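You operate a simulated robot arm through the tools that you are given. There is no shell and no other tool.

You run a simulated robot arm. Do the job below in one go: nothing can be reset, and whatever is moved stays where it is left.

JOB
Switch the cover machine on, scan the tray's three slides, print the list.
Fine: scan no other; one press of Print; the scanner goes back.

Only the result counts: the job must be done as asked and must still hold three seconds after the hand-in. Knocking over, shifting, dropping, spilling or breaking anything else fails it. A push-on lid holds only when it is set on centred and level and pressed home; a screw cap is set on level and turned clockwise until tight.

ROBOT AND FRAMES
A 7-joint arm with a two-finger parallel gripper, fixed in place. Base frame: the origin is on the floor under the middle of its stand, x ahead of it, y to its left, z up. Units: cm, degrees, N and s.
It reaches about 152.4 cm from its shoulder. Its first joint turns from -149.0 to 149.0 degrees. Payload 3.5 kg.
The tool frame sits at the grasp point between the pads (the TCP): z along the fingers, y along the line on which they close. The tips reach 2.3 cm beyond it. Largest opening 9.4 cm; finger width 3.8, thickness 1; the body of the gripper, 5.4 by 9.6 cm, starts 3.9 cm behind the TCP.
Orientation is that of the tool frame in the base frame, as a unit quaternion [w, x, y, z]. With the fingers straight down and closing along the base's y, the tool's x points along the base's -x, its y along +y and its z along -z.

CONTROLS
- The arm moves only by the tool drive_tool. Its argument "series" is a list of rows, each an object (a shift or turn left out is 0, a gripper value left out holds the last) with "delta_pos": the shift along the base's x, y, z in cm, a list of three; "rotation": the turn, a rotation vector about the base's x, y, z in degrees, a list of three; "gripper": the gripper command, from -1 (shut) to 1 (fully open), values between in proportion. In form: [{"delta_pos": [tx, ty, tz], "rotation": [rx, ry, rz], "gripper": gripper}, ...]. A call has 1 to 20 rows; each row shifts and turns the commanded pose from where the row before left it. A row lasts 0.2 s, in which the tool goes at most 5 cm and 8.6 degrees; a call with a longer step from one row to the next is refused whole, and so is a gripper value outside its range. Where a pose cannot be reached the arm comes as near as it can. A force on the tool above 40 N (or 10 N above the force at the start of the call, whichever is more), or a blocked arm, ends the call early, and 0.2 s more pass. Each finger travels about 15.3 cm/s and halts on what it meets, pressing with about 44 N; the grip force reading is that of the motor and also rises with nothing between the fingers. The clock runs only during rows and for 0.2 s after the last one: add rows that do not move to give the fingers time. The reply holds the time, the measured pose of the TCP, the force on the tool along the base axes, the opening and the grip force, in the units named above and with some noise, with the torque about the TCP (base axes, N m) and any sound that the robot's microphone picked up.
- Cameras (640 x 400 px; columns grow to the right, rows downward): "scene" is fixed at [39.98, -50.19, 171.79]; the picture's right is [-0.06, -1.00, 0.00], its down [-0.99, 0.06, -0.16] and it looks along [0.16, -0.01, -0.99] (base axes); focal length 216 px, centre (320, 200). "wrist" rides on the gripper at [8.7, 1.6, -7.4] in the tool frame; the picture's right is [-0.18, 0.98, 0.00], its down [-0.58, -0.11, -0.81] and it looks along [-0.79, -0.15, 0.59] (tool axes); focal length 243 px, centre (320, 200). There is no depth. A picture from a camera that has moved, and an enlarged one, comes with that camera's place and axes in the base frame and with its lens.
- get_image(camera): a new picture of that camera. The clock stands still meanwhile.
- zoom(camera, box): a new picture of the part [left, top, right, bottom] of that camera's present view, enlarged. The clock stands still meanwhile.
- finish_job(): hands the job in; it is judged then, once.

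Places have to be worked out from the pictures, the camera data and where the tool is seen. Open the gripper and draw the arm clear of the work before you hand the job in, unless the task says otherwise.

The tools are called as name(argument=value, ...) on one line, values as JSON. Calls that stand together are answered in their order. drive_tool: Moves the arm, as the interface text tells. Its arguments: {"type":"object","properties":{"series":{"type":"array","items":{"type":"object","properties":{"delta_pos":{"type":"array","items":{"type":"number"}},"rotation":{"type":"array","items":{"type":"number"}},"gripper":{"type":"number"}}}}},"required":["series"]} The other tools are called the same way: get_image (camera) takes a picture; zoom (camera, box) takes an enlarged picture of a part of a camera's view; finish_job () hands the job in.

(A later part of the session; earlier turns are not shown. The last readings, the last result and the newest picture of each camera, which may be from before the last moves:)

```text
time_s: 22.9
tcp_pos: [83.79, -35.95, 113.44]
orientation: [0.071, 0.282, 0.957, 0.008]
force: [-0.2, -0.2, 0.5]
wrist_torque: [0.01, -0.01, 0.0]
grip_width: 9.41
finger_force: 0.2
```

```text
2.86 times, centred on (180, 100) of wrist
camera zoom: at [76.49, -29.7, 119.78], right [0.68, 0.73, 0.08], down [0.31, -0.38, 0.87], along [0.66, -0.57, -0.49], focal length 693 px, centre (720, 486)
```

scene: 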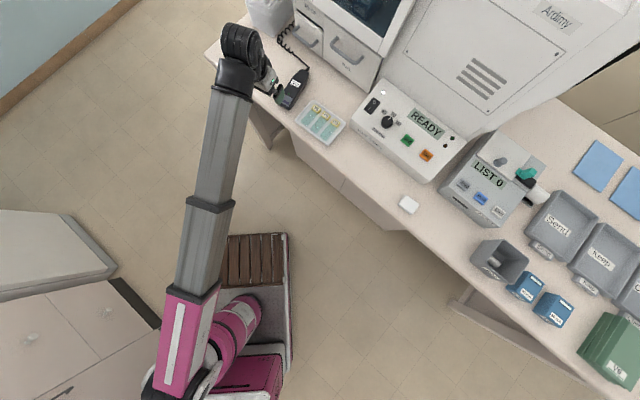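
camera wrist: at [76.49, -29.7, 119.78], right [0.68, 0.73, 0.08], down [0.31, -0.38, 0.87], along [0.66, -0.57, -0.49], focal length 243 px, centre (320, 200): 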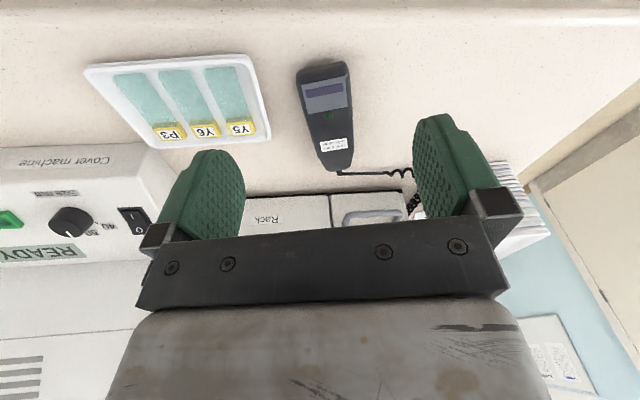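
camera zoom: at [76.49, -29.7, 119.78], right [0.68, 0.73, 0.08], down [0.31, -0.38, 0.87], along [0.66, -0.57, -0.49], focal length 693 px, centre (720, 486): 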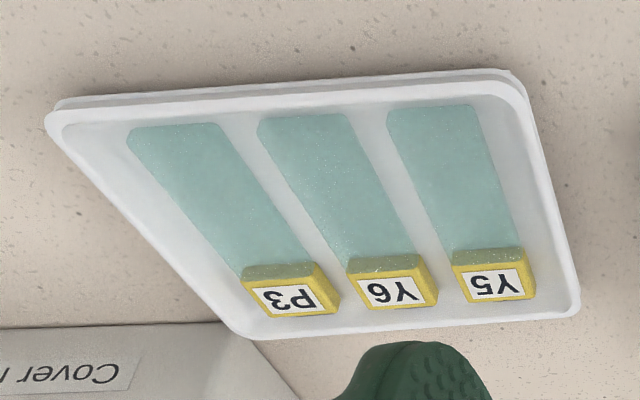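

The scanner's nose points toward the robot; LED at about (93.0, -41.4, 97.1), its long axis along (0.838, -0.546). I straighten the tool and move above its middle, to (96.3, -43.6).

drive_tool(series=[{"delta_pos": [0.8, -0.5, 0], "rotation": [0.1, 0.6, 0]}, {"delta_pos": [1.6, -1, 0], "rotation": [0.2, 1.1, 0]}, {"delta_pos": [1.8, -1.1, 0], "rotation": [0.2, 1.1, 0]}, {"delta_pos": [1.8, -1.1, -0.5], "rotation": [0.2, 1.1, 0]}, {"delta_pos": [1.8, -1.1, -0.5], "rotation": [0.2, 1.1, 0]}, {"delta_pos": [1.8, -1.1, -0.5], "rotation": [0.2, 1.1, 0]}, {"delta_pos": [1.8, -1.1, -0.5], "rotation": [0.2, 1.1, 0]}, {"delta_pos": [1.08, -0.62, -0.5], "rotation": [0.1, 0.8, 0]}, {"delta_pos": [0, 0, 0]}])

get_image(camera="wrist")

zoom(camera="scene", box=[220, 20, 360, 150])

```text
time_s: 24.9
tcp_pos: [96.22, -43.61, 111.02]
orientation: [0.001, 0.283, 0.959, 0.0]
force: [0.1, 0.2, -0.2]
wrist_torque: [0.02, 0.03, 0.01]
grip_width: 9.4
finger_force: 0.0
```

```text
taken
camera wrist: at [89.89, -37.43, 118.44], right [0.69, 0.73, 0.0], down [0.43, -0.41, 0.81], along [0.59, -0.56, -0.59], focal length 243 px, centre (320, 200)
```

wrist: 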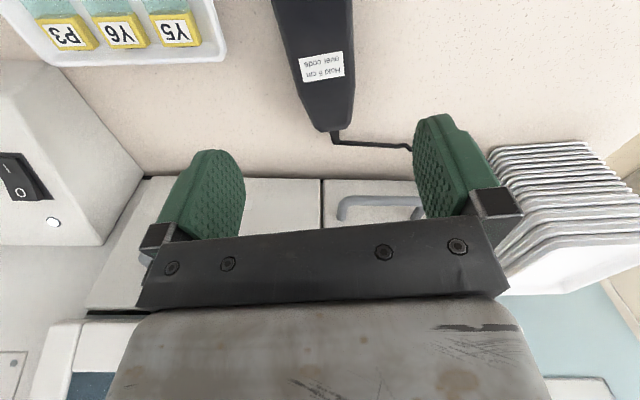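

```text
3.08 times, centred on (290, 85) of scene
camera zoom: at [39.98, -50.19, 171.79], right [-0.06, -1.0, 0.0], down [-0.99, 0.06, -0.16], along [0.16, -0.01, -0.99], focal length 663 px, centre (412, 554)
```

zoom: 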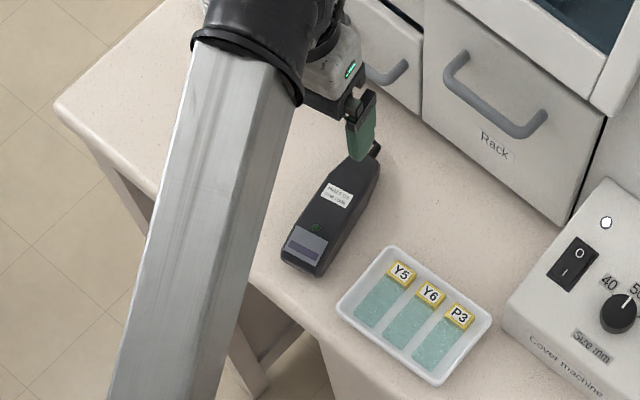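

Aligned over the scanner's axis. I descend with the fingers straddling it, stopping short for a check.

drive_tool(series=[{"delta_pos": [0.03, 0.02, -1]}, {"delta_pos": [0, 0, -2]}, {"delta_pos": [0, 0, -2]}, {"delta_pos": [0, 0, -2]}, {"delta_pos": [0, 0, -2]}, {"delta_pos": [0, 0, -1.5]}, {"delta_pos": [0, 0, -1]}, {"delta_pos": [0, 0, 0]}])

get_image(camera="wrist")

zoom(camera="scene", box=[240, 40, 350, 140])

```text
time_s: 26.7
tcp_pos: [96.21, -43.78, 99.56]
orientation: [0.001, 0.282, 0.959, -0.001]
force: [-0.1, 0.2, -0.6]
wrist_torque: [-0.02, 0.02, -0.01]
grip_width: 9.38
finger_force: 0.0
```

```text
taken
camera wrist: at [89.89, -37.64, 107.03], right [0.69, 0.73, 0.0], down [0.43, -0.41, 0.81], along [0.59, -0.56, -0.59], focal length 243 px, centre (320, 200)
```

wrist: 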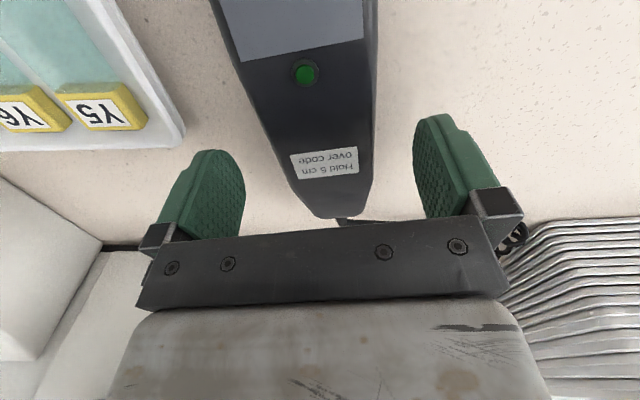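

```text
4.00 times, centred on (295, 90) of scene
camera zoom: at [39.98, -50.19, 171.79], right [-0.06, -1.0, 0.0], down [-0.99, 0.06, -0.16], along [0.16, -0.01, -0.99], focal length 862 px, centre (420, 640)
```

zoom: 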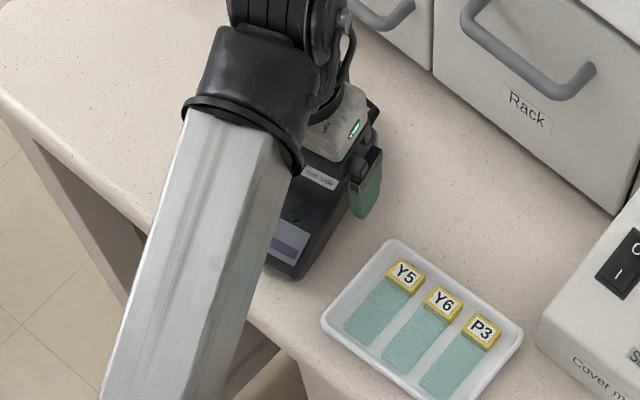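

Fingers straddle the scanner well-centred (it is about 0.2 cm left of my axis). I nudge and descend slowly to grip low on its sides.

drive_tool(series=[{"delta_pos": [0.1, 0.18, -0.5]}, {"delta_pos": [0, 0, -0.6]}, {"delta_pos": [0, 0, -0.5]}, {"delta_pos": [0, 0, -0.4]}, {"delta_pos": [0, 0, -0.3]}, {"delta_pos": [0, 0, 0]}])

get_image(camera="wrist")

```text
time_s: 28.1
tcp_pos: [96.37, -43.45, 97.27]
orientation: [0.0, 0.283, 0.959, 0.0]
force: [0.3, 0.4, -0.1]
wrist_torque: [0.0, -0.02, -0.04]
grip_width: 9.39
finger_force: 0.0
```

```text
taken
camera wrist: at [90.04, -37.34, 104.65], right [0.69, 0.73, 0.0], down [0.43, -0.41, 0.81], along [0.59, -0.56, -0.59], focal length 243 px, centre (320, 200)
```

wrist: 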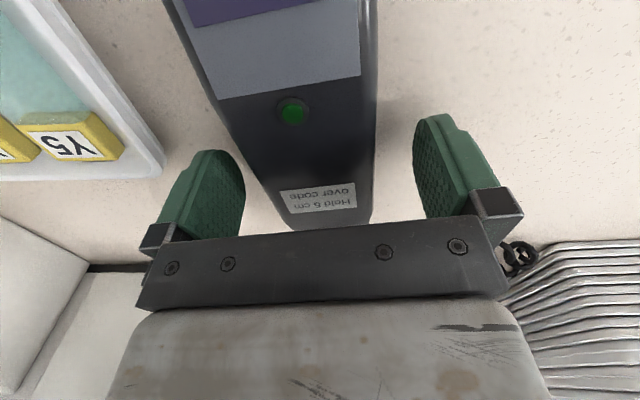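

No contact yet with tips near z = 95. I go 0.3 cm lower and close gradually on the scanner.

drive_tool(series=[{"delta_pos": [0, 0, -0.3]}, {"delta_pos": [0, 0, 0], "gripper": 0.4}, {"delta_pos": [0, 0, 0], "gripper": 0.25}, {"delta_pos": [0, 0, 0], "gripper": 0.15}, {"delta_pos": [0, 0, 0], "gripper": 0.05}, {"delta_pos": [0, 0, 0], "gripper": -0.05}, {"delta_pos": [0, 0, 0], "gripper": -0.2}, {"delta_pos": [0, 0, 0], "gripper": -1}, {"delta_pos": [0, 0, 0]}, {"delta_pos": [0, 0, 0]}])

get_image(camera="wrist")

```text
time_s: 30.3
tcp_pos: [96.36, -43.35, 96.96]
orientation: [0.0, 0.282, 0.959, -0.001]
force: [-0.5, -1.0, -0.2]
wrist_torque: [0.02, 0.01, -0.06]
grip_width: 5.63
finger_force: 43.5
```

```text
taken
camera wrist: at [90.02, -37.34, 104.35], right [0.69, 0.73, 0.0], down [0.43, -0.41, 0.81], along [0.59, -0.56, -0.59], focal length 243 px, centre (320, 200)
```

wrist: 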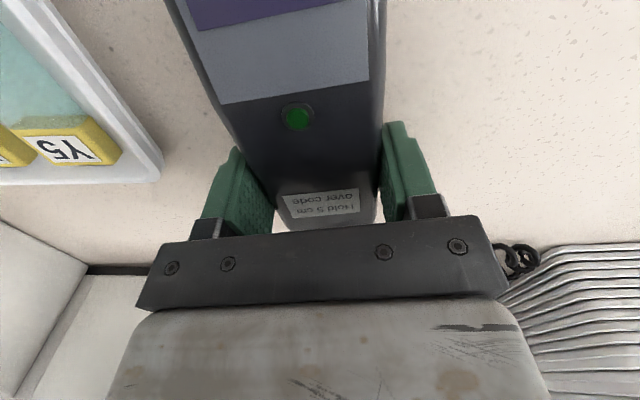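

Gripped at 5.63 cm. I note the grasp pose (96.36, -43.35, 96.96, yaw -32.8°) for putting it back, and lift gently.

drive_tool(series=[{"delta_pos": [0, 0, 0.5]}, {"delta_pos": [0, 0, 1]}, {"delta_pos": [0, 0, 1.5]}, {"delta_pos": [0, 0, 2]}, {"delta_pos": [0, 0, 2]}, {"delta_pos": [0, 0, 2]}, {"delta_pos": [0, 0, 2]}, {"delta_pos": [0, 0, 1.5]}, {"delta_pos": [0, 0, 0]}])

get_image(camera="wrist")

get_image(camera="scene")

```text
time_s: 32.3
tcp_pos: [96.42, -43.23, 109.46]
orientation: [0.001, 0.282, 0.959, 0.0]
force: [0.7, -0.5, -2.8]
wrist_torque: [0.0, -0.03, 0.0]
grip_width: 5.61
finger_force: 44.4
```

```text
taken
camera wrist: at [90.03, -37.21, 116.91], right [0.69, 0.73, 0.0], down [0.43, -0.41, 0.81], along [0.59, -0.56, -0.59], focal length 243 px, centre (320, 200)
```

wrist: 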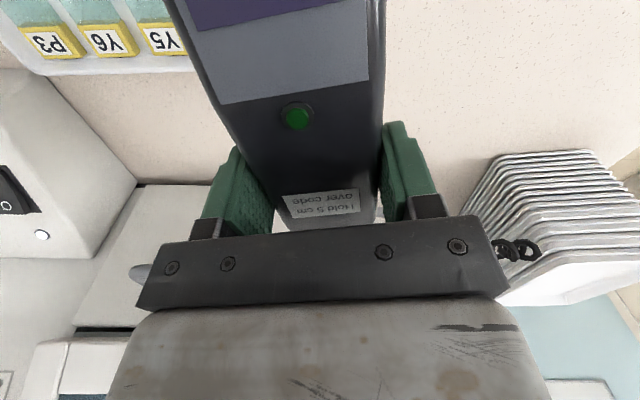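

```text
taken
```

scene: 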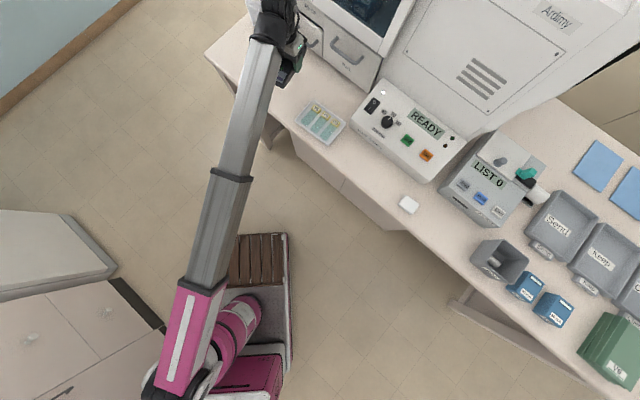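

Scanner is held level (about 2.8 N). I zoom on it in the scene view to check its hold, cord and thickness.

zoom(camera="scene", box=[230, 0, 370, 140])

zoom(camera="wrist", box=[150, 0, 470, 230])

```text
2.86 times, centred on (300, 70) of scene
camera zoom: at [39.98, -50.19, 171.79], right [-0.06, -1.0, 0.0], down [-0.99, 0.06, -0.16], along [0.16, -0.01, -0.99], focal length 616 px, centre (377, 571)
```

zoom: 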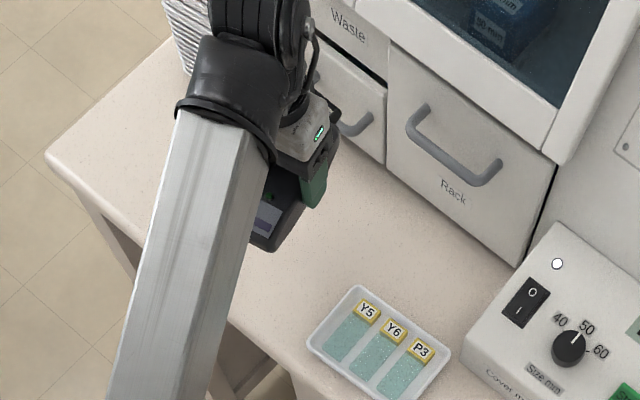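

```text
1.74 times, centred on (310, 115) of wrist
camera zoom: at [90.03, -37.21, 116.91], right [0.69, 0.73, 0.0], down [0.43, -0.41, 0.81], along [0.59, -0.56, -0.59], focal length 422 px, centre (337, 348)
```

zoom: 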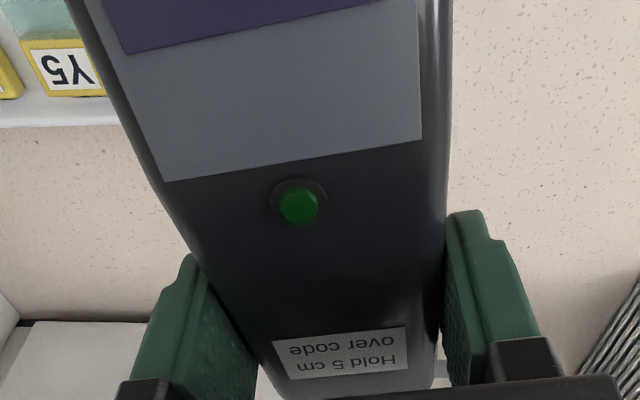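

I yaw the scanner to about 0° (so its body stays clear of the cover machine and drawers), bring the nose over Y5 while still high, then check before descending.

drive_tool(series=[{"delta_pos": [0, -0.5, 0.2], "rotation": [0, 0, 2]}, {"delta_pos": [-0.2, -1, 0.2], "rotation": [0, 0, 4]}, {"delta_pos": [-0.2, -1.2, 0.1], "rotation": [0, 0, 4]}, {"delta_pos": [-0.2, -1.2, 0], "rotation": [0, 0, 4]}, {"delta_pos": [-0.2, -1.2, 0], "rotation": [0, 0, 4]}, {"delta_pos": [-0.2, -1.2, 0], "rotation": [0, 0, 4]}, {"delta_pos": [-0.2, -1.2, 0], "rotation": [0, 0, 4]}, {"delta_pos": [-0.2, -0.97, 0], "rotation": [0, 0, 4]}, {"delta_pos": [-0.2, 0, 0], "rotation": [0, 0, 2.8]}, {"delta_pos": [0, 0, 0]}])

get_image(camera="wrist")

zoom(camera="scene", box=[250, 20, 410, 160])

zoom(camera="scene", box=[360, 80, 560, 230])

```text
time_s: 34.5
tcp_pos: [94.77, -51.94, 109.91]
orientation: [0.0, -0.001, 1.0, -0.001]
force: [-0.2, 0.4, -2.5]
wrist_torque: [-0.01, 0.0, 0.01]
grip_width: 5.62
finger_force: 44.2
```

```text
taken
camera wrist: at [86.12, -50.23, 117.38], right [0.18, 0.98, 0.0], down [0.58, -0.11, 0.81], along [0.79, -0.15, -0.59], focal length 243 px, centre (320, 200)
```

wrist: 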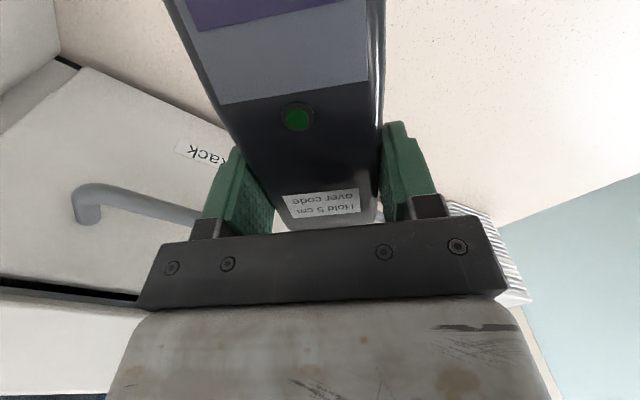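

```text
2.86 times, centred on (330, 90) of scene
camera zoom: at [39.98, -50.19, 171.79], right [-0.06, -1.0, 0.0], down [-0.99, 0.06, -0.16], along [0.16, -0.01, -0.99], focal length 616 px, centre (291, 514)
```

zoom: 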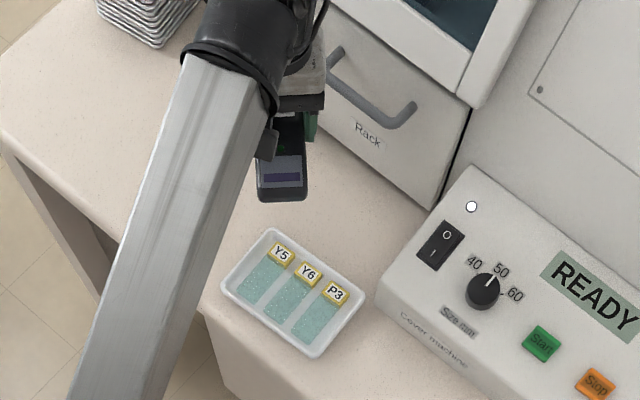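

```text
2.67 times, centred on (460, 155) of scene
camera zoom: at [39.98, -50.19, 171.79], right [-0.06, -1.0, 0.0], down [-0.99, 0.06, -0.16], along [0.16, -0.01, -0.99], focal length 575 px, centre (-53, 320)
```

zoom: 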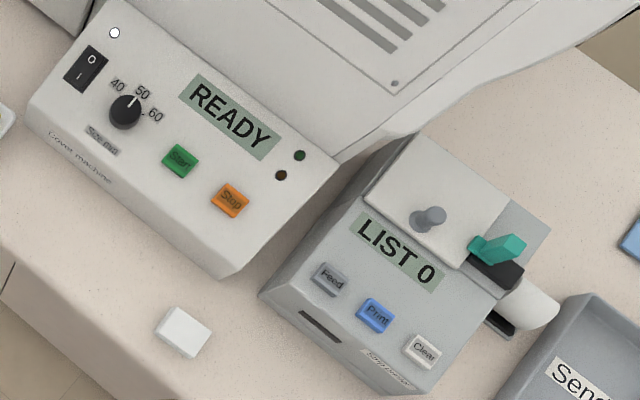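

Scanner over Y5, list still 0. I descend toward 5 cm above the code and watch the list.

drive_tool(series=[{"delta_pos": [0, 0.1, -1]}, {"delta_pos": [0, 0.1, -1.5]}, {"delta_pos": [0, 0, -1.5]}, {"delta_pos": [0, 0, -1]}, {"delta_pos": [0, 0, 0]}, {"delta_pos": [0, 0, 0]}])

zoom(camera="scene", box=[250, 40, 530, 220])

get_image(camera="wrist")

```text
time_s: 35.9
tcp_pos: [94.82, -51.83, 104.82]
orientation: [0.001, -0.001, 1.0, -0.001]
force: [0.0, 0.1, -2.4]
wrist_torque: [-0.02, -0.04, 0.0]
grip_width: 5.65
finger_force: 44.6
```

```text
2.22 times, centred on (390, 130) of scene
camera zoom: at [39.98, -50.19, 171.79], right [-0.06, -1.0, 0.0], down [-0.99, 0.06, -0.16], along [0.16, -0.01, -0.99], focal length 479 px, centre (164, 356)
```

zoom: 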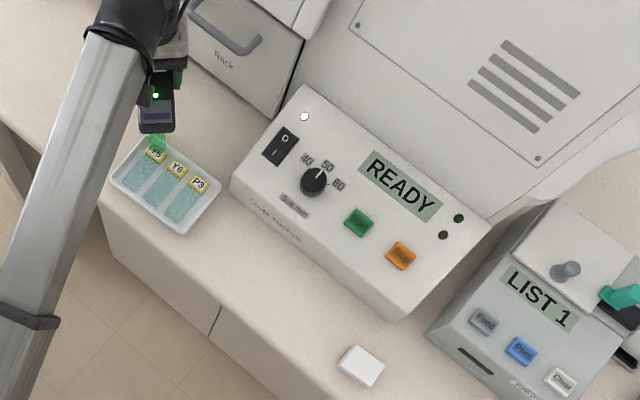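

```text
taken
camera wrist: at [86.19, -50.1, 112.34], right [0.18, 0.98, 0.0], down [0.58, -0.11, 0.81], along [0.79, -0.15, -0.59], focal length 243 px, centre (320, 200)
```

wrist: 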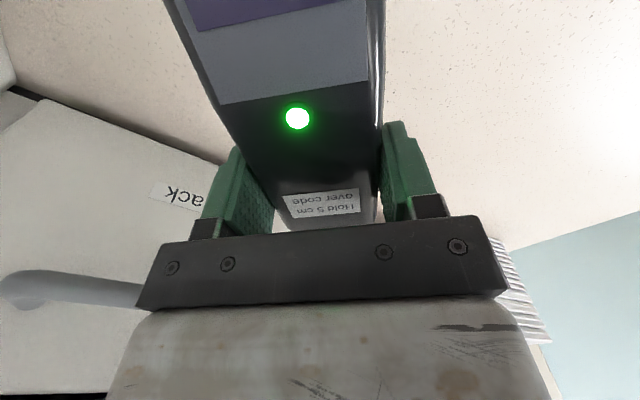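

LIST 1 — the LED is lit and a green beam shows. I check the beam lands on Y5.

zoom(camera="scene", box=[285, 60, 355, 150])

zoom(camera="scene", box=[440, 130, 540, 230])

```text
4.44 times, centred on (320, 105) of scene
camera zoom: at [39.98, -50.19, 171.79], right [-0.06, -1.0, 0.0], down [-0.99, 0.06, -0.16], along [0.16, -0.01, -0.99], focal length 958 px, centre (320, 622)
```

zoom: 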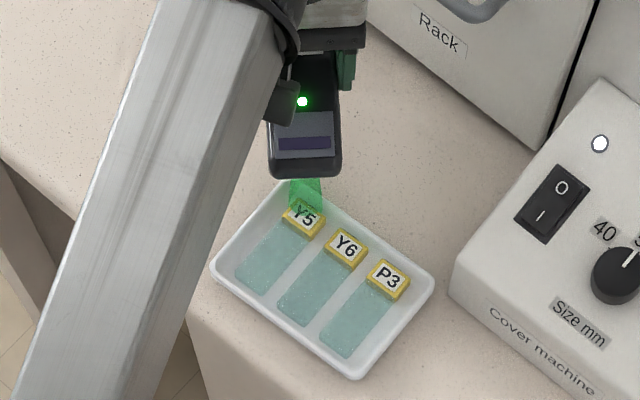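

```text
4.00 times, centred on (490, 180) of scene
camera zoom: at [39.98, -50.19, 171.79], right [-0.06, -1.0, 0.0], down [-0.99, 0.06, -0.16], along [0.16, -0.01, -0.99], focal length 862 px, centre (-360, 280)
```

zoom: 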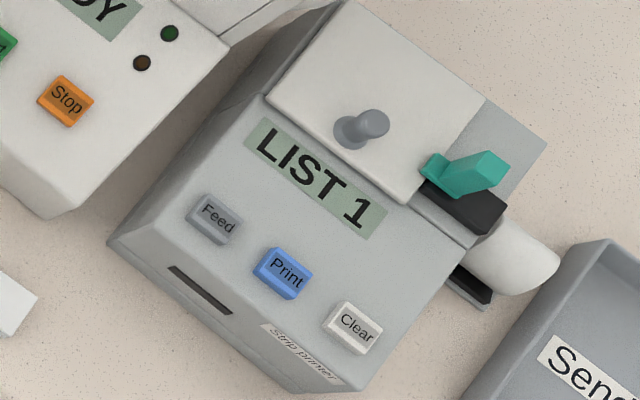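

Y5 is scanned. I lift clear, shift over to Y6 and descend to the same height.

drive_tool(series=[{"delta_pos": [0, 0, 1.5]}, {"delta_pos": [0, 0, 2]}, {"delta_pos": [0, 0, 2]}, {"delta_pos": [-0.8, -0.8, 0]}, {"delta_pos": [-1.3, -1.3, 0]}, {"delta_pos": [-1.3, -1.3, 0]}, {"delta_pos": [0, 0, 0]}])

zoom(camera="scene", box=[285, 60, 355, 150])

zoom(camera="scene", box=[440, 130, 540, 230])

```text
time_s: 37.5
tcp_pos: [91.41, -55.2, 110.34]
orientation: [0.001, 0.0, 1.0, -0.001]
force: [-0.6, -0.4, -1.3]
wrist_torque: [-0.03, -0.02, -0.01]
grip_width: 5.62
finger_force: 43.8
```

```text
4.44 times, centred on (320, 105) of scene
camera zoom: at [39.98, -50.19, 171.79], right [-0.06, -1.0, 0.0], down [-0.99, 0.06, -0.16], along [0.16, -0.01, -0.99], focal length 958 px, centre (320, 622)
```

zoom: 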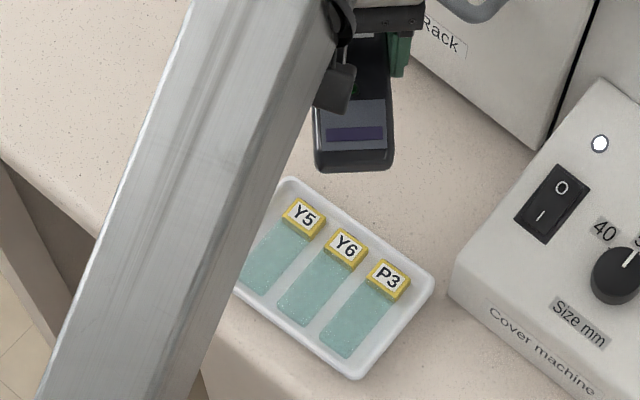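

```text
4.00 times, centred on (490, 180) of scene
camera zoom: at [39.98, -50.19, 171.79], right [-0.06, -1.0, 0.0], down [-0.99, 0.06, -0.16], along [0.16, -0.01, -0.99], focal length 862 px, centre (-360, 280)
```

zoom: 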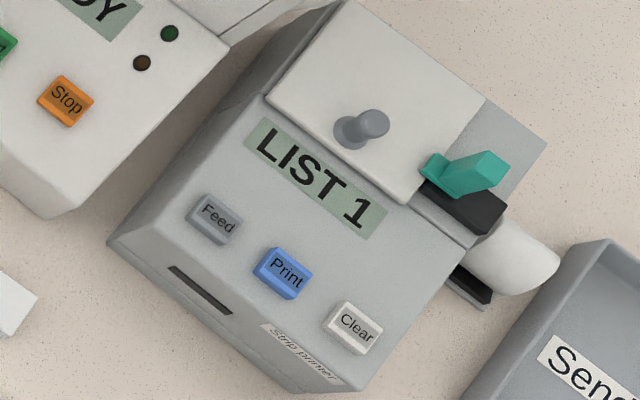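

Still LIST 1, beam off; the nose is over Y6. I descend.

drive_tool(series=[{"delta_pos": [0, 0, -1.5]}, {"delta_pos": [0, 0, -1.5]}, {"delta_pos": [0, 0, -1.5]}, {"delta_pos": [0, 0, -1]}, {"delta_pos": [0, 0, 0]}, {"delta_pos": [0, 0, 0]}])

zoom(camera="scene", box=[285, 60, 355, 150])

zoom(camera="scene", box=[440, 130, 540, 230])

```text
time_s: 38.9
tcp_pos: [91.44, -55.32, 104.94]
orientation: [0.001, 0.001, 1.0, -0.001]
force: [-0.1, 0.2, -1.8]
wrist_torque: [0.02, -0.04, -0.02]
grip_width: 5.63
finger_force: 43.8
```

```text
4.44 times, centred on (320, 105) of scene
camera zoom: at [39.98, -50.19, 171.79], right [-0.06, -1.0, 0.0], down [-0.99, 0.06, -0.16], along [0.16, -0.01, -0.99], focal length 958 px, centre (320, 622)
```

zoom: 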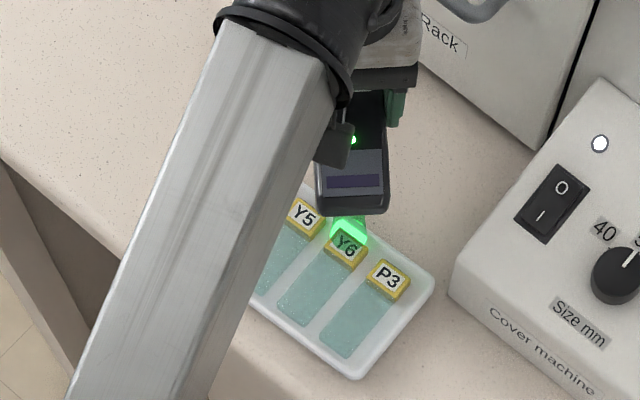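

```text
4.00 times, centred on (490, 180) of scene
camera zoom: at [39.98, -50.19, 171.79], right [-0.06, -1.0, 0.0], down [-0.99, 0.06, -0.16], along [0.16, -0.01, -0.99], focal length 862 px, centre (-360, 280)
```

zoom: 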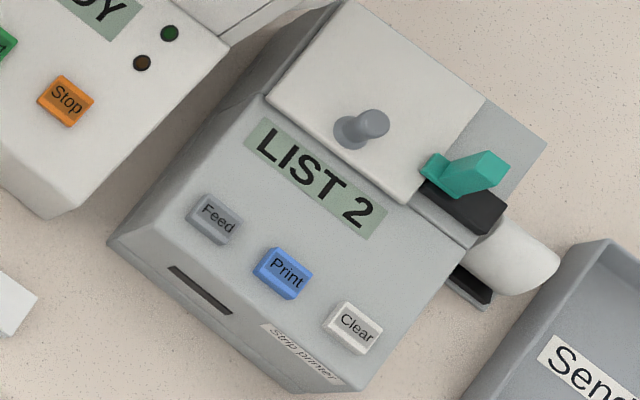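

LIST 2, on Y6. I lift, shift to P3 with a small yaw (12°) to stay clear of the Rack handle, and check before descending.

drive_tool(series=[{"delta_pos": [0, 0, 1.5]}, {"delta_pos": [0, 0, 2]}, {"delta_pos": [0, 0, 2]}, {"delta_pos": [-0.6, -0.4, 0], "rotation": [0, 0, 2.5]}, {"delta_pos": [-1, -0.6, 0], "rotation": [0, 0, 3.5]}, {"delta_pos": [-1, -0.6, 0], "rotation": [0, 0, 3.5]}, {"delta_pos": [-0.5, -0.33, 0], "rotation": [0, 0, 2.5]}, {"delta_pos": [0, 0, 0]}])

zoom(camera="scene", box=[285, 60, 395, 160])

zoom(camera="scene", box=[440, 130, 540, 230])

get_image(camera="wrist")

```text
time_s: 40.7
tcp_pos: [88.22, -57.3, 110.42]
orientation: [0.002, -0.105, 0.994, -0.001]
force: [-0.6, 0.4, -1.3]
wrist_torque: [0.01, -0.04, 0.02]
grip_width: 5.59
finger_force: 43.5
```

```text
4.00 times, centred on (340, 110) of scene
camera zoom: at [39.98, -50.19, 171.79], right [-0.06, -1.0, 0.0], down [-0.99, 0.06, -0.16], along [0.16, -0.01, -0.99], focal length 862 px, centre (240, 560)
```

zoom: 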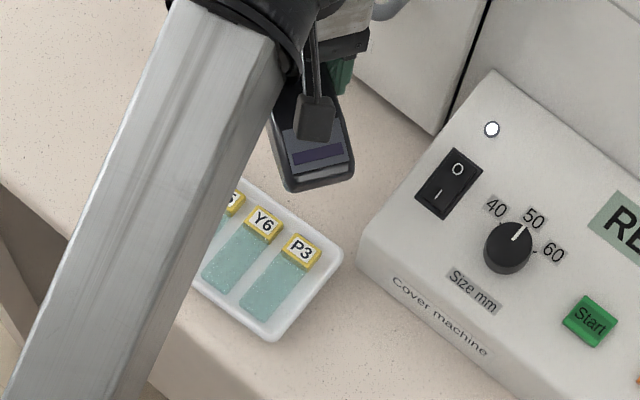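

```text
4.00 times, centred on (490, 180) of scene
camera zoom: at [39.98, -50.19, 171.79], right [-0.06, -1.0, 0.0], down [-0.99, 0.06, -0.16], along [0.16, -0.01, -0.99], focal length 862 px, centre (-360, 280)
```

zoom: 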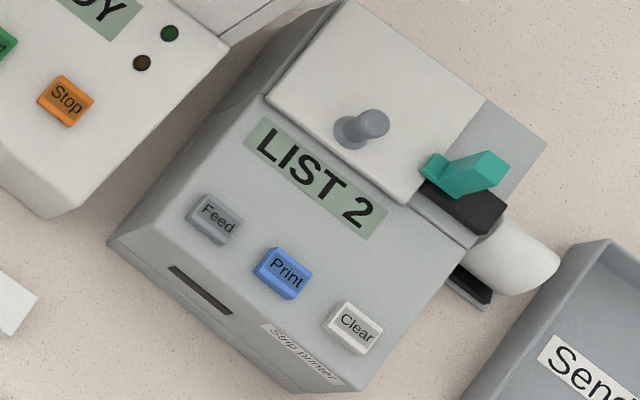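

```text
taken
camera wrist: at [79.47, -57.31, 117.77], right [-0.02, 1.0, 0.0], down [0.59, 0.02, 0.81], along [0.81, 0.02, -0.59], focal length 243 px, centre (320, 200)
```

wrist: 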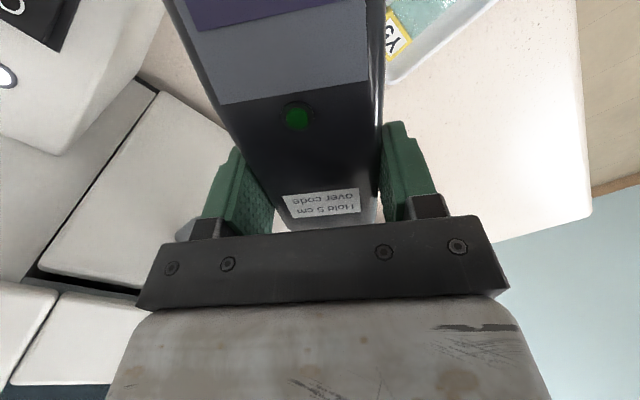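

Nose over P3, still LIST 2. I descend.

drive_tool(series=[{"delta_pos": [0.1, 0, -1.5]}, {"delta_pos": [0, 0, -1.5]}, {"delta_pos": [0, 0, -1.5]}, {"delta_pos": [0, 0, -1]}, {"delta_pos": [0, 0, 0]}, {"delta_pos": [0, 0, 0]}])

zoom(camera="scene", box=[285, 60, 395, 160])

zoom(camera="scene", box=[440, 130, 540, 230])

```text
time_s: 42.1
tcp_pos: [88.41, -57.07, 105.0]
orientation: [0.001, -0.105, 0.995, 0.0]
force: [0.4, -0.5, -1.4]
wrist_torque: [-0.02, 0.01, 0.01]
grip_width: 5.63
finger_force: 44.2
```

```text
4.00 times, centred on (340, 110) of scene
camera zoom: at [39.98, -50.19, 171.79], right [-0.06, -1.0, 0.0], down [-0.99, 0.06, -0.16], along [0.16, -0.01, -0.99], focal length 862 px, centre (240, 560)
```

zoom: 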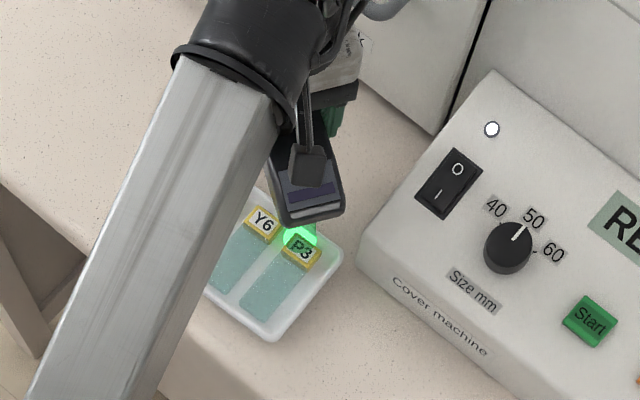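

```text
4.00 times, centred on (490, 180) of scene
camera zoom: at [39.98, -50.19, 171.79], right [-0.06, -1.0, 0.0], down [-0.99, 0.06, -0.16], along [0.16, -0.01, -0.99], focal length 862 px, centre (-360, 280)
```

zoom: 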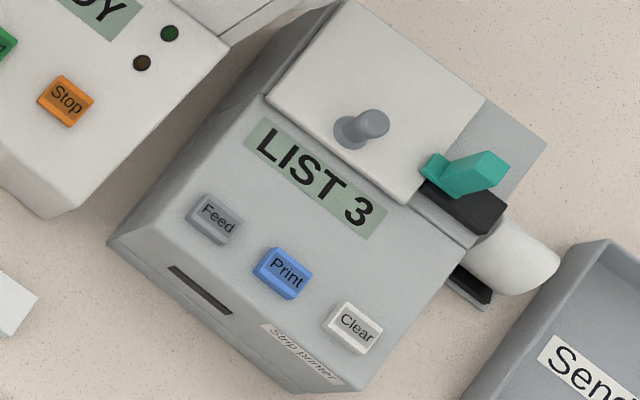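

LIST 3: all three scanned. I lift the scanner and carry it back over its original place, turning it back to its original yaw.

drive_tool(series=[{"delta_pos": [0, 0, 1.5]}, {"delta_pos": [0, 0, 2]}, {"delta_pos": [0, 0, 2]}, {"delta_pos": [0.3, 0.6, 0], "rotation": [0, 0, -2]}, {"delta_pos": [0.65, 1.2, 0], "rotation": [0, 0, -4]}, {"delta_pos": [0.7, 1.2, 0], "rotation": [0, 0, -4]}, {"delta_pos": [0.7, 1.2, 0], "rotation": [0, 0, -4]}, {"delta_pos": [0.7, 1.2, 0], "rotation": [0, 0, -4]}, {"delta_pos": [0.7, 1.2, 0], "rotation": [0, 0, -4]}, {"delta_pos": [0.7, 1.2, 0], "rotation": [0, 0, -4]}, {"delta_pos": [0.7, 1.2, 0], "rotation": [0, 0, -4]}, {"delta_pos": [0.7, 1.2, 0], "rotation": [0, 0, -4]}, {"delta_pos": [0.7, 1.2, 0], "rotation": [0, 0, -4]}, {"delta_pos": [0.7, 1.2, 0], "rotation": [0, 0, -4]}, {"delta_pos": [0.57, 0.94, 0], "rotation": [0, 0, -2.85]}, {"delta_pos": [0, 0, 0]}])

get_image(camera="wrist")

get_image(camera="scene")

```text
time_s: 45.5
tcp_pos: [96.16, -43.56, 110.37]
orientation: [0.002, 0.282, 0.959, -0.001]
force: [0.2, -0.7, -1.6]
wrist_torque: [0.0, -0.01, -0.01]
grip_width: 5.63
finger_force: 43.8
```

```text
taken
camera wrist: at [89.81, -37.46, 117.83], right [0.69, 0.73, 0.0], down [0.43, -0.41, 0.81], along [0.59, -0.56, -0.59], focal length 243 px, centre (320, 200)
```

wrist: 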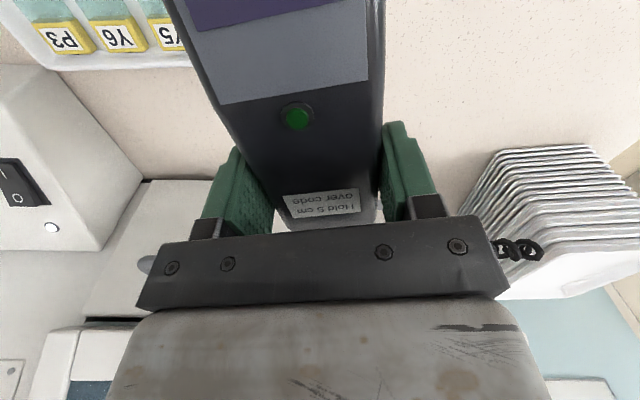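

```text
taken
```

scene: 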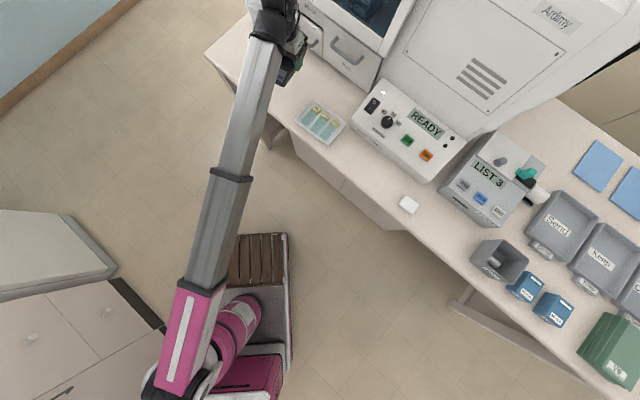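

Back above its place, LIST 3 holds. I lower the scanner to just above the bench.

drive_tool(series=[{"delta_pos": [0.04, 0.02, -1]}, {"delta_pos": [0, 0, -2]}, {"delta_pos": [0, 0, -2]}, {"delta_pos": [0, 0, -2]}, {"delta_pos": [0, 0, -2]}, {"delta_pos": [0, 0, -1.8]}, {"delta_pos": [0, 0, -1.2]}, {"delta_pos": [0, 0, -0.8]}, {"delta_pos": [0, 0, -0.2]}, {"delta_pos": [0, 0, 0]}])

drive_tool(series=[{"delta_pos": [0, 0, -0.15]}, {"delta_pos": [0, 0, -0.1]}])

```text
time_s: 47.7
tcp_pos: [96.3, -43.46, 97.37]
orientation: [0.001, 0.283, 0.959, -0.002]
force: [-0.7, 0.7, -1.9]
wrist_torque: [-0.05, -0.05, 0.01]
grip_width: 5.65
finger_force: 43.8
```

```text
time_s: 48.3
tcp_pos: [96.33, -43.54, 97.25]
orientation: [0.0, 0.283, 0.959, -0.001]
force: [-0.4, 0.7, -1.4]
wrist_torque: [-0.01, -0.03, -0.06]
grip_width: 5.64
finger_force: 43.8
```

No contact yet; I continue in tiny steps until the bench takes the weight.

drive_tool(series=[{"delta_pos": [0, 0, -0.1]}, {"delta_pos": [0, 0, -0.1]}])

drive_tool(series=[{"delta_pos": [0, 0, -0.1]}, {"delta_pos": [0, 0, 0]}])

```text
time_s: 48.9
tcp_pos: [96.33, -43.44, 96.91]
orientation: [0.0, 0.283, 0.959, -0.001]
force: [0.3, 0.0, -1.9]
wrist_torque: [-0.01, 0.02, 0.0]
grip_width: 5.64
finger_force: 44.3
```

```text
time_s: 49.5
tcp_pos: [96.28, -43.44, 96.97]
orientation: [0.001, 0.284, 0.959, -0.001]
force: [0.2, 0.2, 5.0]
wrist_torque: [0.05, -0.12, 0.01]
grip_width: 5.61
finger_force: 43.9
```

Contact at z ≈ 96.95 with +5 N. I open the fingers to release it.

drive_tool(series=[{"delta_pos": [0, 0, 0.05], "gripper": 0.2}, {"delta_pos": [0, 0, 0], "gripper": 0.3}, {"delta_pos": [0, 0, 0], "gripper": 0.6}, {"delta_pos": [0, 0, 0], "gripper": 1}, {"delta_pos": [0, 0, 0]}, {"delta_pos": [0, 0, 0]}])

get_image(camera="wrist")

```text
time_s: 50.9
tcp_pos: [96.33, -43.52, 96.97]
orientation: [0.001, 0.283, 0.959, -0.001]
force: [0.4, -0.7, -1.0]
wrist_torque: [0.04, -0.03, 0.0]
grip_width: 9.4
finger_force: 0.1
```

```text
taken
camera wrist: at [89.93, -37.43, 104.36], right [0.69, 0.73, 0.0], down [0.43, -0.41, 0.81], along [0.59, -0.56, -0.59], focal length 243 px, centre (320, 200)
```

wrist: 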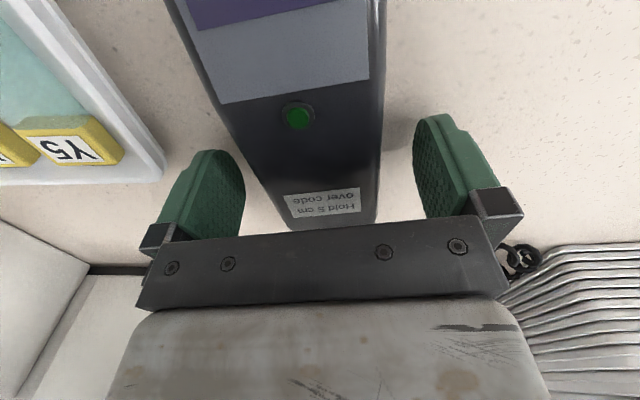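

The scanner rests free between the open fingers. I rise straight up clear of it and check its place against the first picture.

drive_tool(series=[{"delta_pos": [0, 0, 0.8]}, {"delta_pos": [0, 0, 1.5]}, {"delta_pos": [0, 0, 2]}, {"delta_pos": [0, 0, 2.5]}, {"delta_pos": [0, 0, 2.5]}, {"delta_pos": [0, 0, 2.5]}, {"delta_pos": [0, 0, 2]}, {"delta_pos": [-1, -1, 0.5]}, {"delta_pos": [-1.5, -2.5, 0]}, {"delta_pos": [-1.5, -2.5, 0], "rotation": [0, 0, -1.5]}, {"delta_pos": [-1.5, -2.5, 0], "rotation": [0, 0, -1.5]}, {"delta_pos": [-1.5, -2.5, 0], "rotation": [0, 0, -2]}, {"delta_pos": [-1.5, -2.5, 0], "rotation": [0, 0, -2]}, {"delta_pos": [-1.5, -2.5, 0], "rotation": [0, 0, -2]}, {"delta_pos": [-1.5, -2.5, 0], "rotation": [0, 0, -2]}, {"delta_pos": [-1, -1.5, 0], "rotation": [0, 0, -2]}, {"delta_pos": [0, 0, 0]}])

get_image(camera="scene")

zoom(camera="scene", box=[272, 62, 322, 112])

get_image(camera="wrist")

```text
time_s: 54.5
tcp_pos: [83.65, -63.64, 111.36]
orientation: [0.0, 0.39, 0.921, 0.0]
force: [-0.2, -0.3, -0.5]
wrist_torque: [0.02, -0.01, 0.01]
grip_width: 9.41
finger_force: 0.0
```

```text
taken
```

scene: 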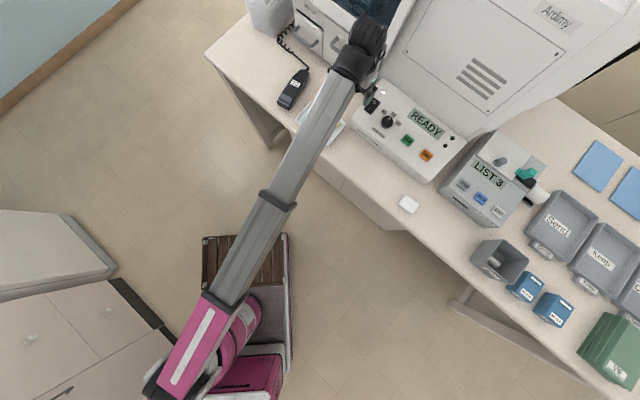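

```text
8.00 times, centred on (297, 87) of scene
camera zoom: at [39.98, -50.19, 171.79], right [-0.06, -1.0, 0.0], down [-0.99, 0.06, -0.16], along [0.16, -0.01, -0.99], focal length 1724 px, centre (504, 1104)
```

zoom: 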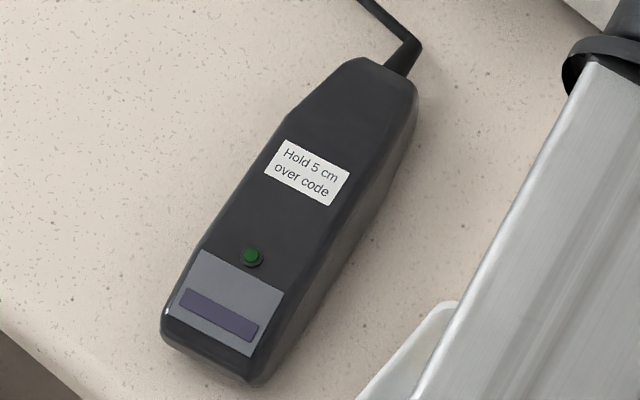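

```text
taken
camera wrist: at [78.84, -56.21, 118.76], right [0.83, 0.55, 0.0], down [0.33, -0.49, 0.81], along [0.45, -0.67, -0.59], focal length 243 px, centre (320, 200)
```

wrist: 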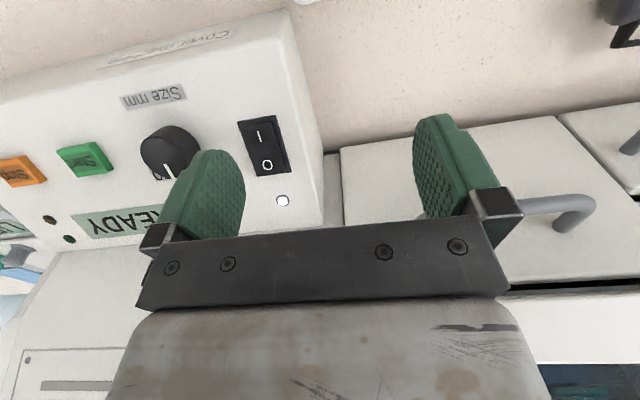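

The scanner sits exactly where it was. Next the printer: I retreat from over the machine, close the gripper, and slide right along the bench front at safe height.

drive_tool(series=[{"delta_pos": [-0.8, 0.8, 0.2], "gripper": -1}, {"delta_pos": [-1.6, 1.6, 0.2], "rotation": [-1.2, -1.2, 0]}, {"delta_pos": [-1.8, 1.8, 0.2], "rotation": [-1.2, -1.2, 0]}, {"delta_pos": [-1.8, 1.8, 0.2], "rotation": [-1.2, -1.2, 0]}, {"delta_pos": [-1.5, 1.0, 0.2], "rotation": [-1.2, -1.2, 0]}, {"delta_pos": [-2, -1, 0], "rotation": [-1.2, -1.2, 0]}, {"delta_pos": [-2.2, -2.2, 0], "rotation": [-1.2, -1.2, 0]}, {"delta_pos": [-2.2, -2.2, 0]}, {"delta_pos": [-2.2, -2.2, 0]}, {"delta_pos": [-2.2, -2.2, 0]}, {"delta_pos": [-2.2, -2.2, 0]}, {"delta_pos": [-2.2, -2.2, 0]}, {"delta_pos": [-2.2, -2.2, 0]}, {"delta_pos": [-2.2, -2.2, 0]}, {"delta_pos": [-2.2, -2.2, 0]}, {"delta_pos": [-2.2, -2.2, 0]}, {"delta_pos": [-1.5, -1.5, 0]}, {"delta_pos": [0, 0, 0]}])

get_image(camera="wrist")

get_image(camera="scene")

```text
time_s: 58.3
tcp_pos: [50.72, -81.09, 112.0]
orientation: [0.083, 0.389, 0.917, -0.035]
force: [0.8, -0.1, 0.7]
wrist_torque: [0.04, -0.01, 0.0]
grip_width: 0.0
finger_force: 42.5
```

```text
taken
camera wrist: at [45.05, -72.9, 117.91], right [0.83, 0.55, 0.03], down [0.22, -0.38, 0.9], along [0.51, -0.74, -0.44], focal length 243 px, centre (320, 200)
```

wrist: 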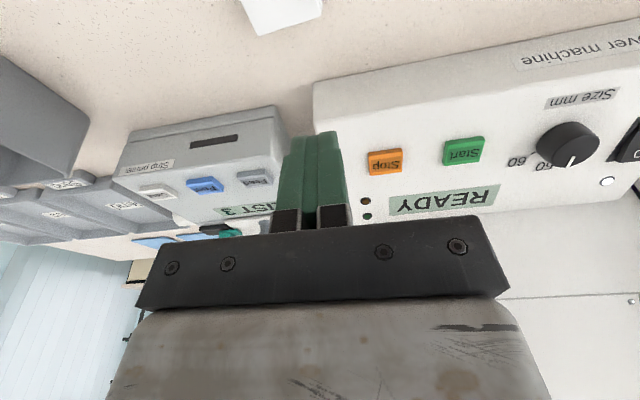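

```text
taken
```

scene: 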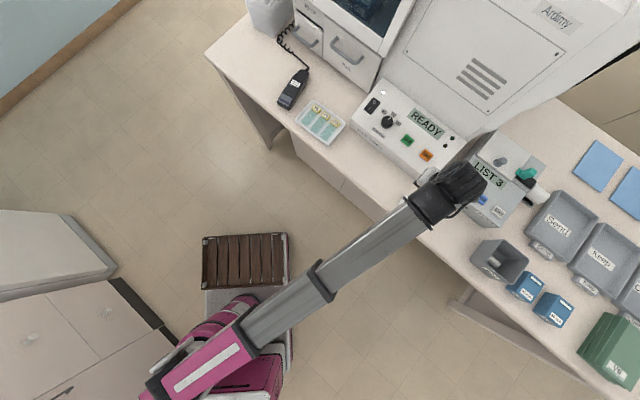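

I see the printer to the lower-left of the wrist view. I zoom on its buttons for triangulation.

zoom(camera="wrist", box=[100, 90, 300, 260])

zoom(camera="scene", box=[400, 110, 560, 250])

```text
2.35 times, centred on (200, 175) of wrist
camera zoom: at [45.05, -72.9, 117.91], right [0.83, 0.55, 0.03], down [0.22, -0.38, 0.9], along [0.51, -0.74, -0.44], focal length 571 px, centre (602, 259)
```

zoom: 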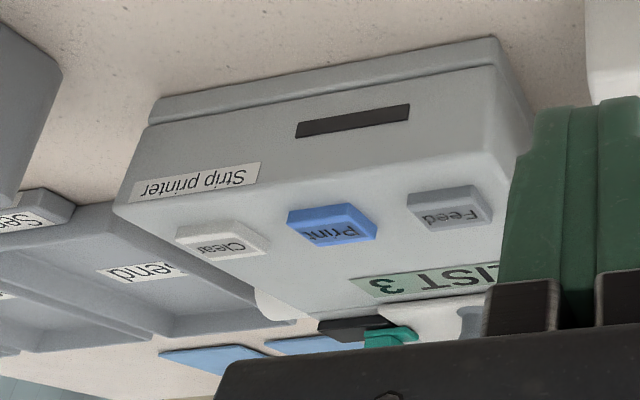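

```text
2.86 times, centred on (480, 180) of scene
camera zoom: at [39.98, -50.19, 171.79], right [-0.06, -1.0, 0.0], down [-0.99, 0.06, -0.16], along [0.16, -0.01, -0.99], focal length 616 px, centre (-137, 257)
```

zoom: 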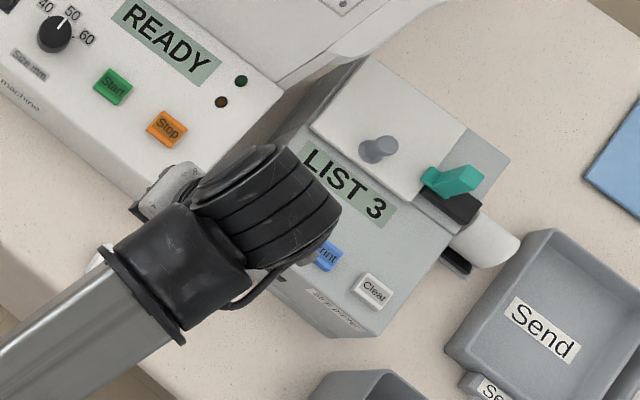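

Print button top is at about (48.3, -103.2, 102.55), with Feed and Clear about 6.7 cm either side; the printer top is level. I move the closed tips above Print.

drive_tool(series=[{"delta_pos": [-0.1, -1.2, 0]}, {"delta_pos": [-0.3, -2.5, 0]}, {"delta_pos": [-0.4, -3, 0]}, {"delta_pos": [-0.4, -3, -0.2]}, {"delta_pos": [-0.4, -3, -0.4]}, {"delta_pos": [-0.4, -3, -0.5]}, {"delta_pos": [-0.4, -3, -0.5]}, {"delta_pos": [-0.2, -2, -0.4]}, {"delta_pos": [-0.1, -1.1, 0]}, {"delta_pos": [0, 0, 0]}])

get_image(camera="wrist")

zoom(camera="scene", box=[420, 110, 580, 250])

```text
time_s: 60.5
tcp_pos: [48.01, -102.96, 110.34]
orientation: [0.083, 0.388, 0.917, -0.035]
force: [-0.6, 0.6, -0.8]
wrist_torque: [-0.02, -0.02, 0.01]
grip_width: 0.0
finger_force: 42.5
```

```text
taken
camera wrist: at [42.42, -94.7, 116.12], right [0.83, 0.55, 0.03], down [0.22, -0.38, 0.9], along [0.51, -0.74, -0.44], focal length 243 px, centre (320, 200)
```

wrist: 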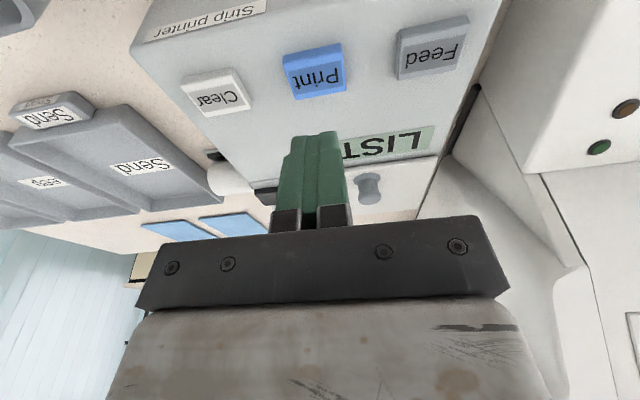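

```text
2.86 times, centred on (500, 180) of scene
camera zoom: at [39.98, -50.19, 171.79], right [-0.06, -1.0, 0.0], down [-0.99, 0.06, -0.16], along [0.16, -0.01, -0.99], focal length 616 px, centre (-194, 257)
```

zoom: 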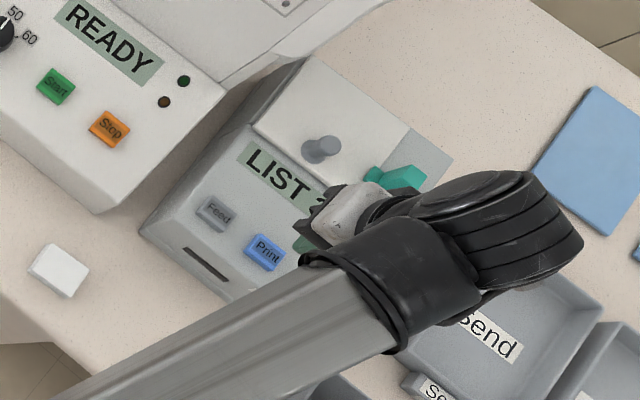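

The tips will come down centred on Print. I descend to just above it.

drive_tool(series=[{"delta_pos": [0, 0, -1]}, {"delta_pos": [0, 0, -1.5]}, {"delta_pos": [0, 0, -1.2]}, {"delta_pos": [0, 0, -0.6]}, {"delta_pos": [0, 0, -0.3]}, {"delta_pos": [0, 0, 0]}])

get_image(camera="wrist")

```text
time_s: 61.9
tcp_pos: [48.1, -103.06, 105.61]
orientation: [0.082, 0.389, 0.917, -0.035]
force: [0.2, 0.4, -0.7]
wrist_torque: [0.0, -0.02, -0.02]
grip_width: 0.0
finger_force: 42.7
```

```text
taken
camera wrist: at [42.4, -94.64, 111.4], right [0.83, 0.55, 0.03], down [0.22, -0.38, 0.9], along [0.51, -0.74, -0.44], focal length 243 px, centre (320, 200)
```

wrist: 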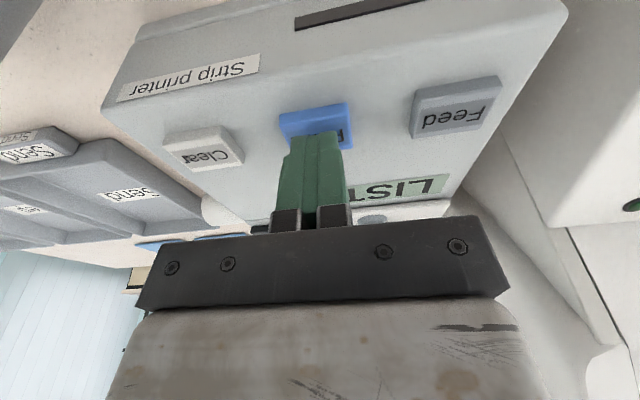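

Tips hover just over the Print button. I press down in small steps and watch force and display.

drive_tool(series=[{"delta_pos": [0, 0, -0.25]}, {"delta_pos": [0, 0, -0.25]}, {"delta_pos": [0, 0, -0.2]}])

zoom(camera="wrist", box=[220, 60, 480, 240])

```text
time_s: 62.7
tcp_pos: [48.13, -102.68, 104.96]
orientation: [0.083, 0.388, 0.917, -0.034]
force: [-1.2, 0.5, 2.5]
wrist_torque: [0.0, 0.06, 0.0]
grip_width: 0.0
finger_force: 42.8
heard: click
```

```text
2.22 times, centred on (350, 150) of wrist
camera zoom: at [42.42, -94.58, 110.74], right [0.83, 0.55, 0.03], down [0.22, -0.38, 0.9], along [0.51, -0.74, -0.44], focal length 539 px, centre (253, 311)
```

zoom: 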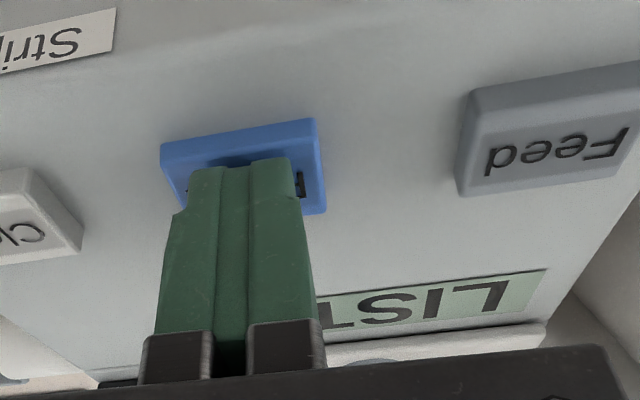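

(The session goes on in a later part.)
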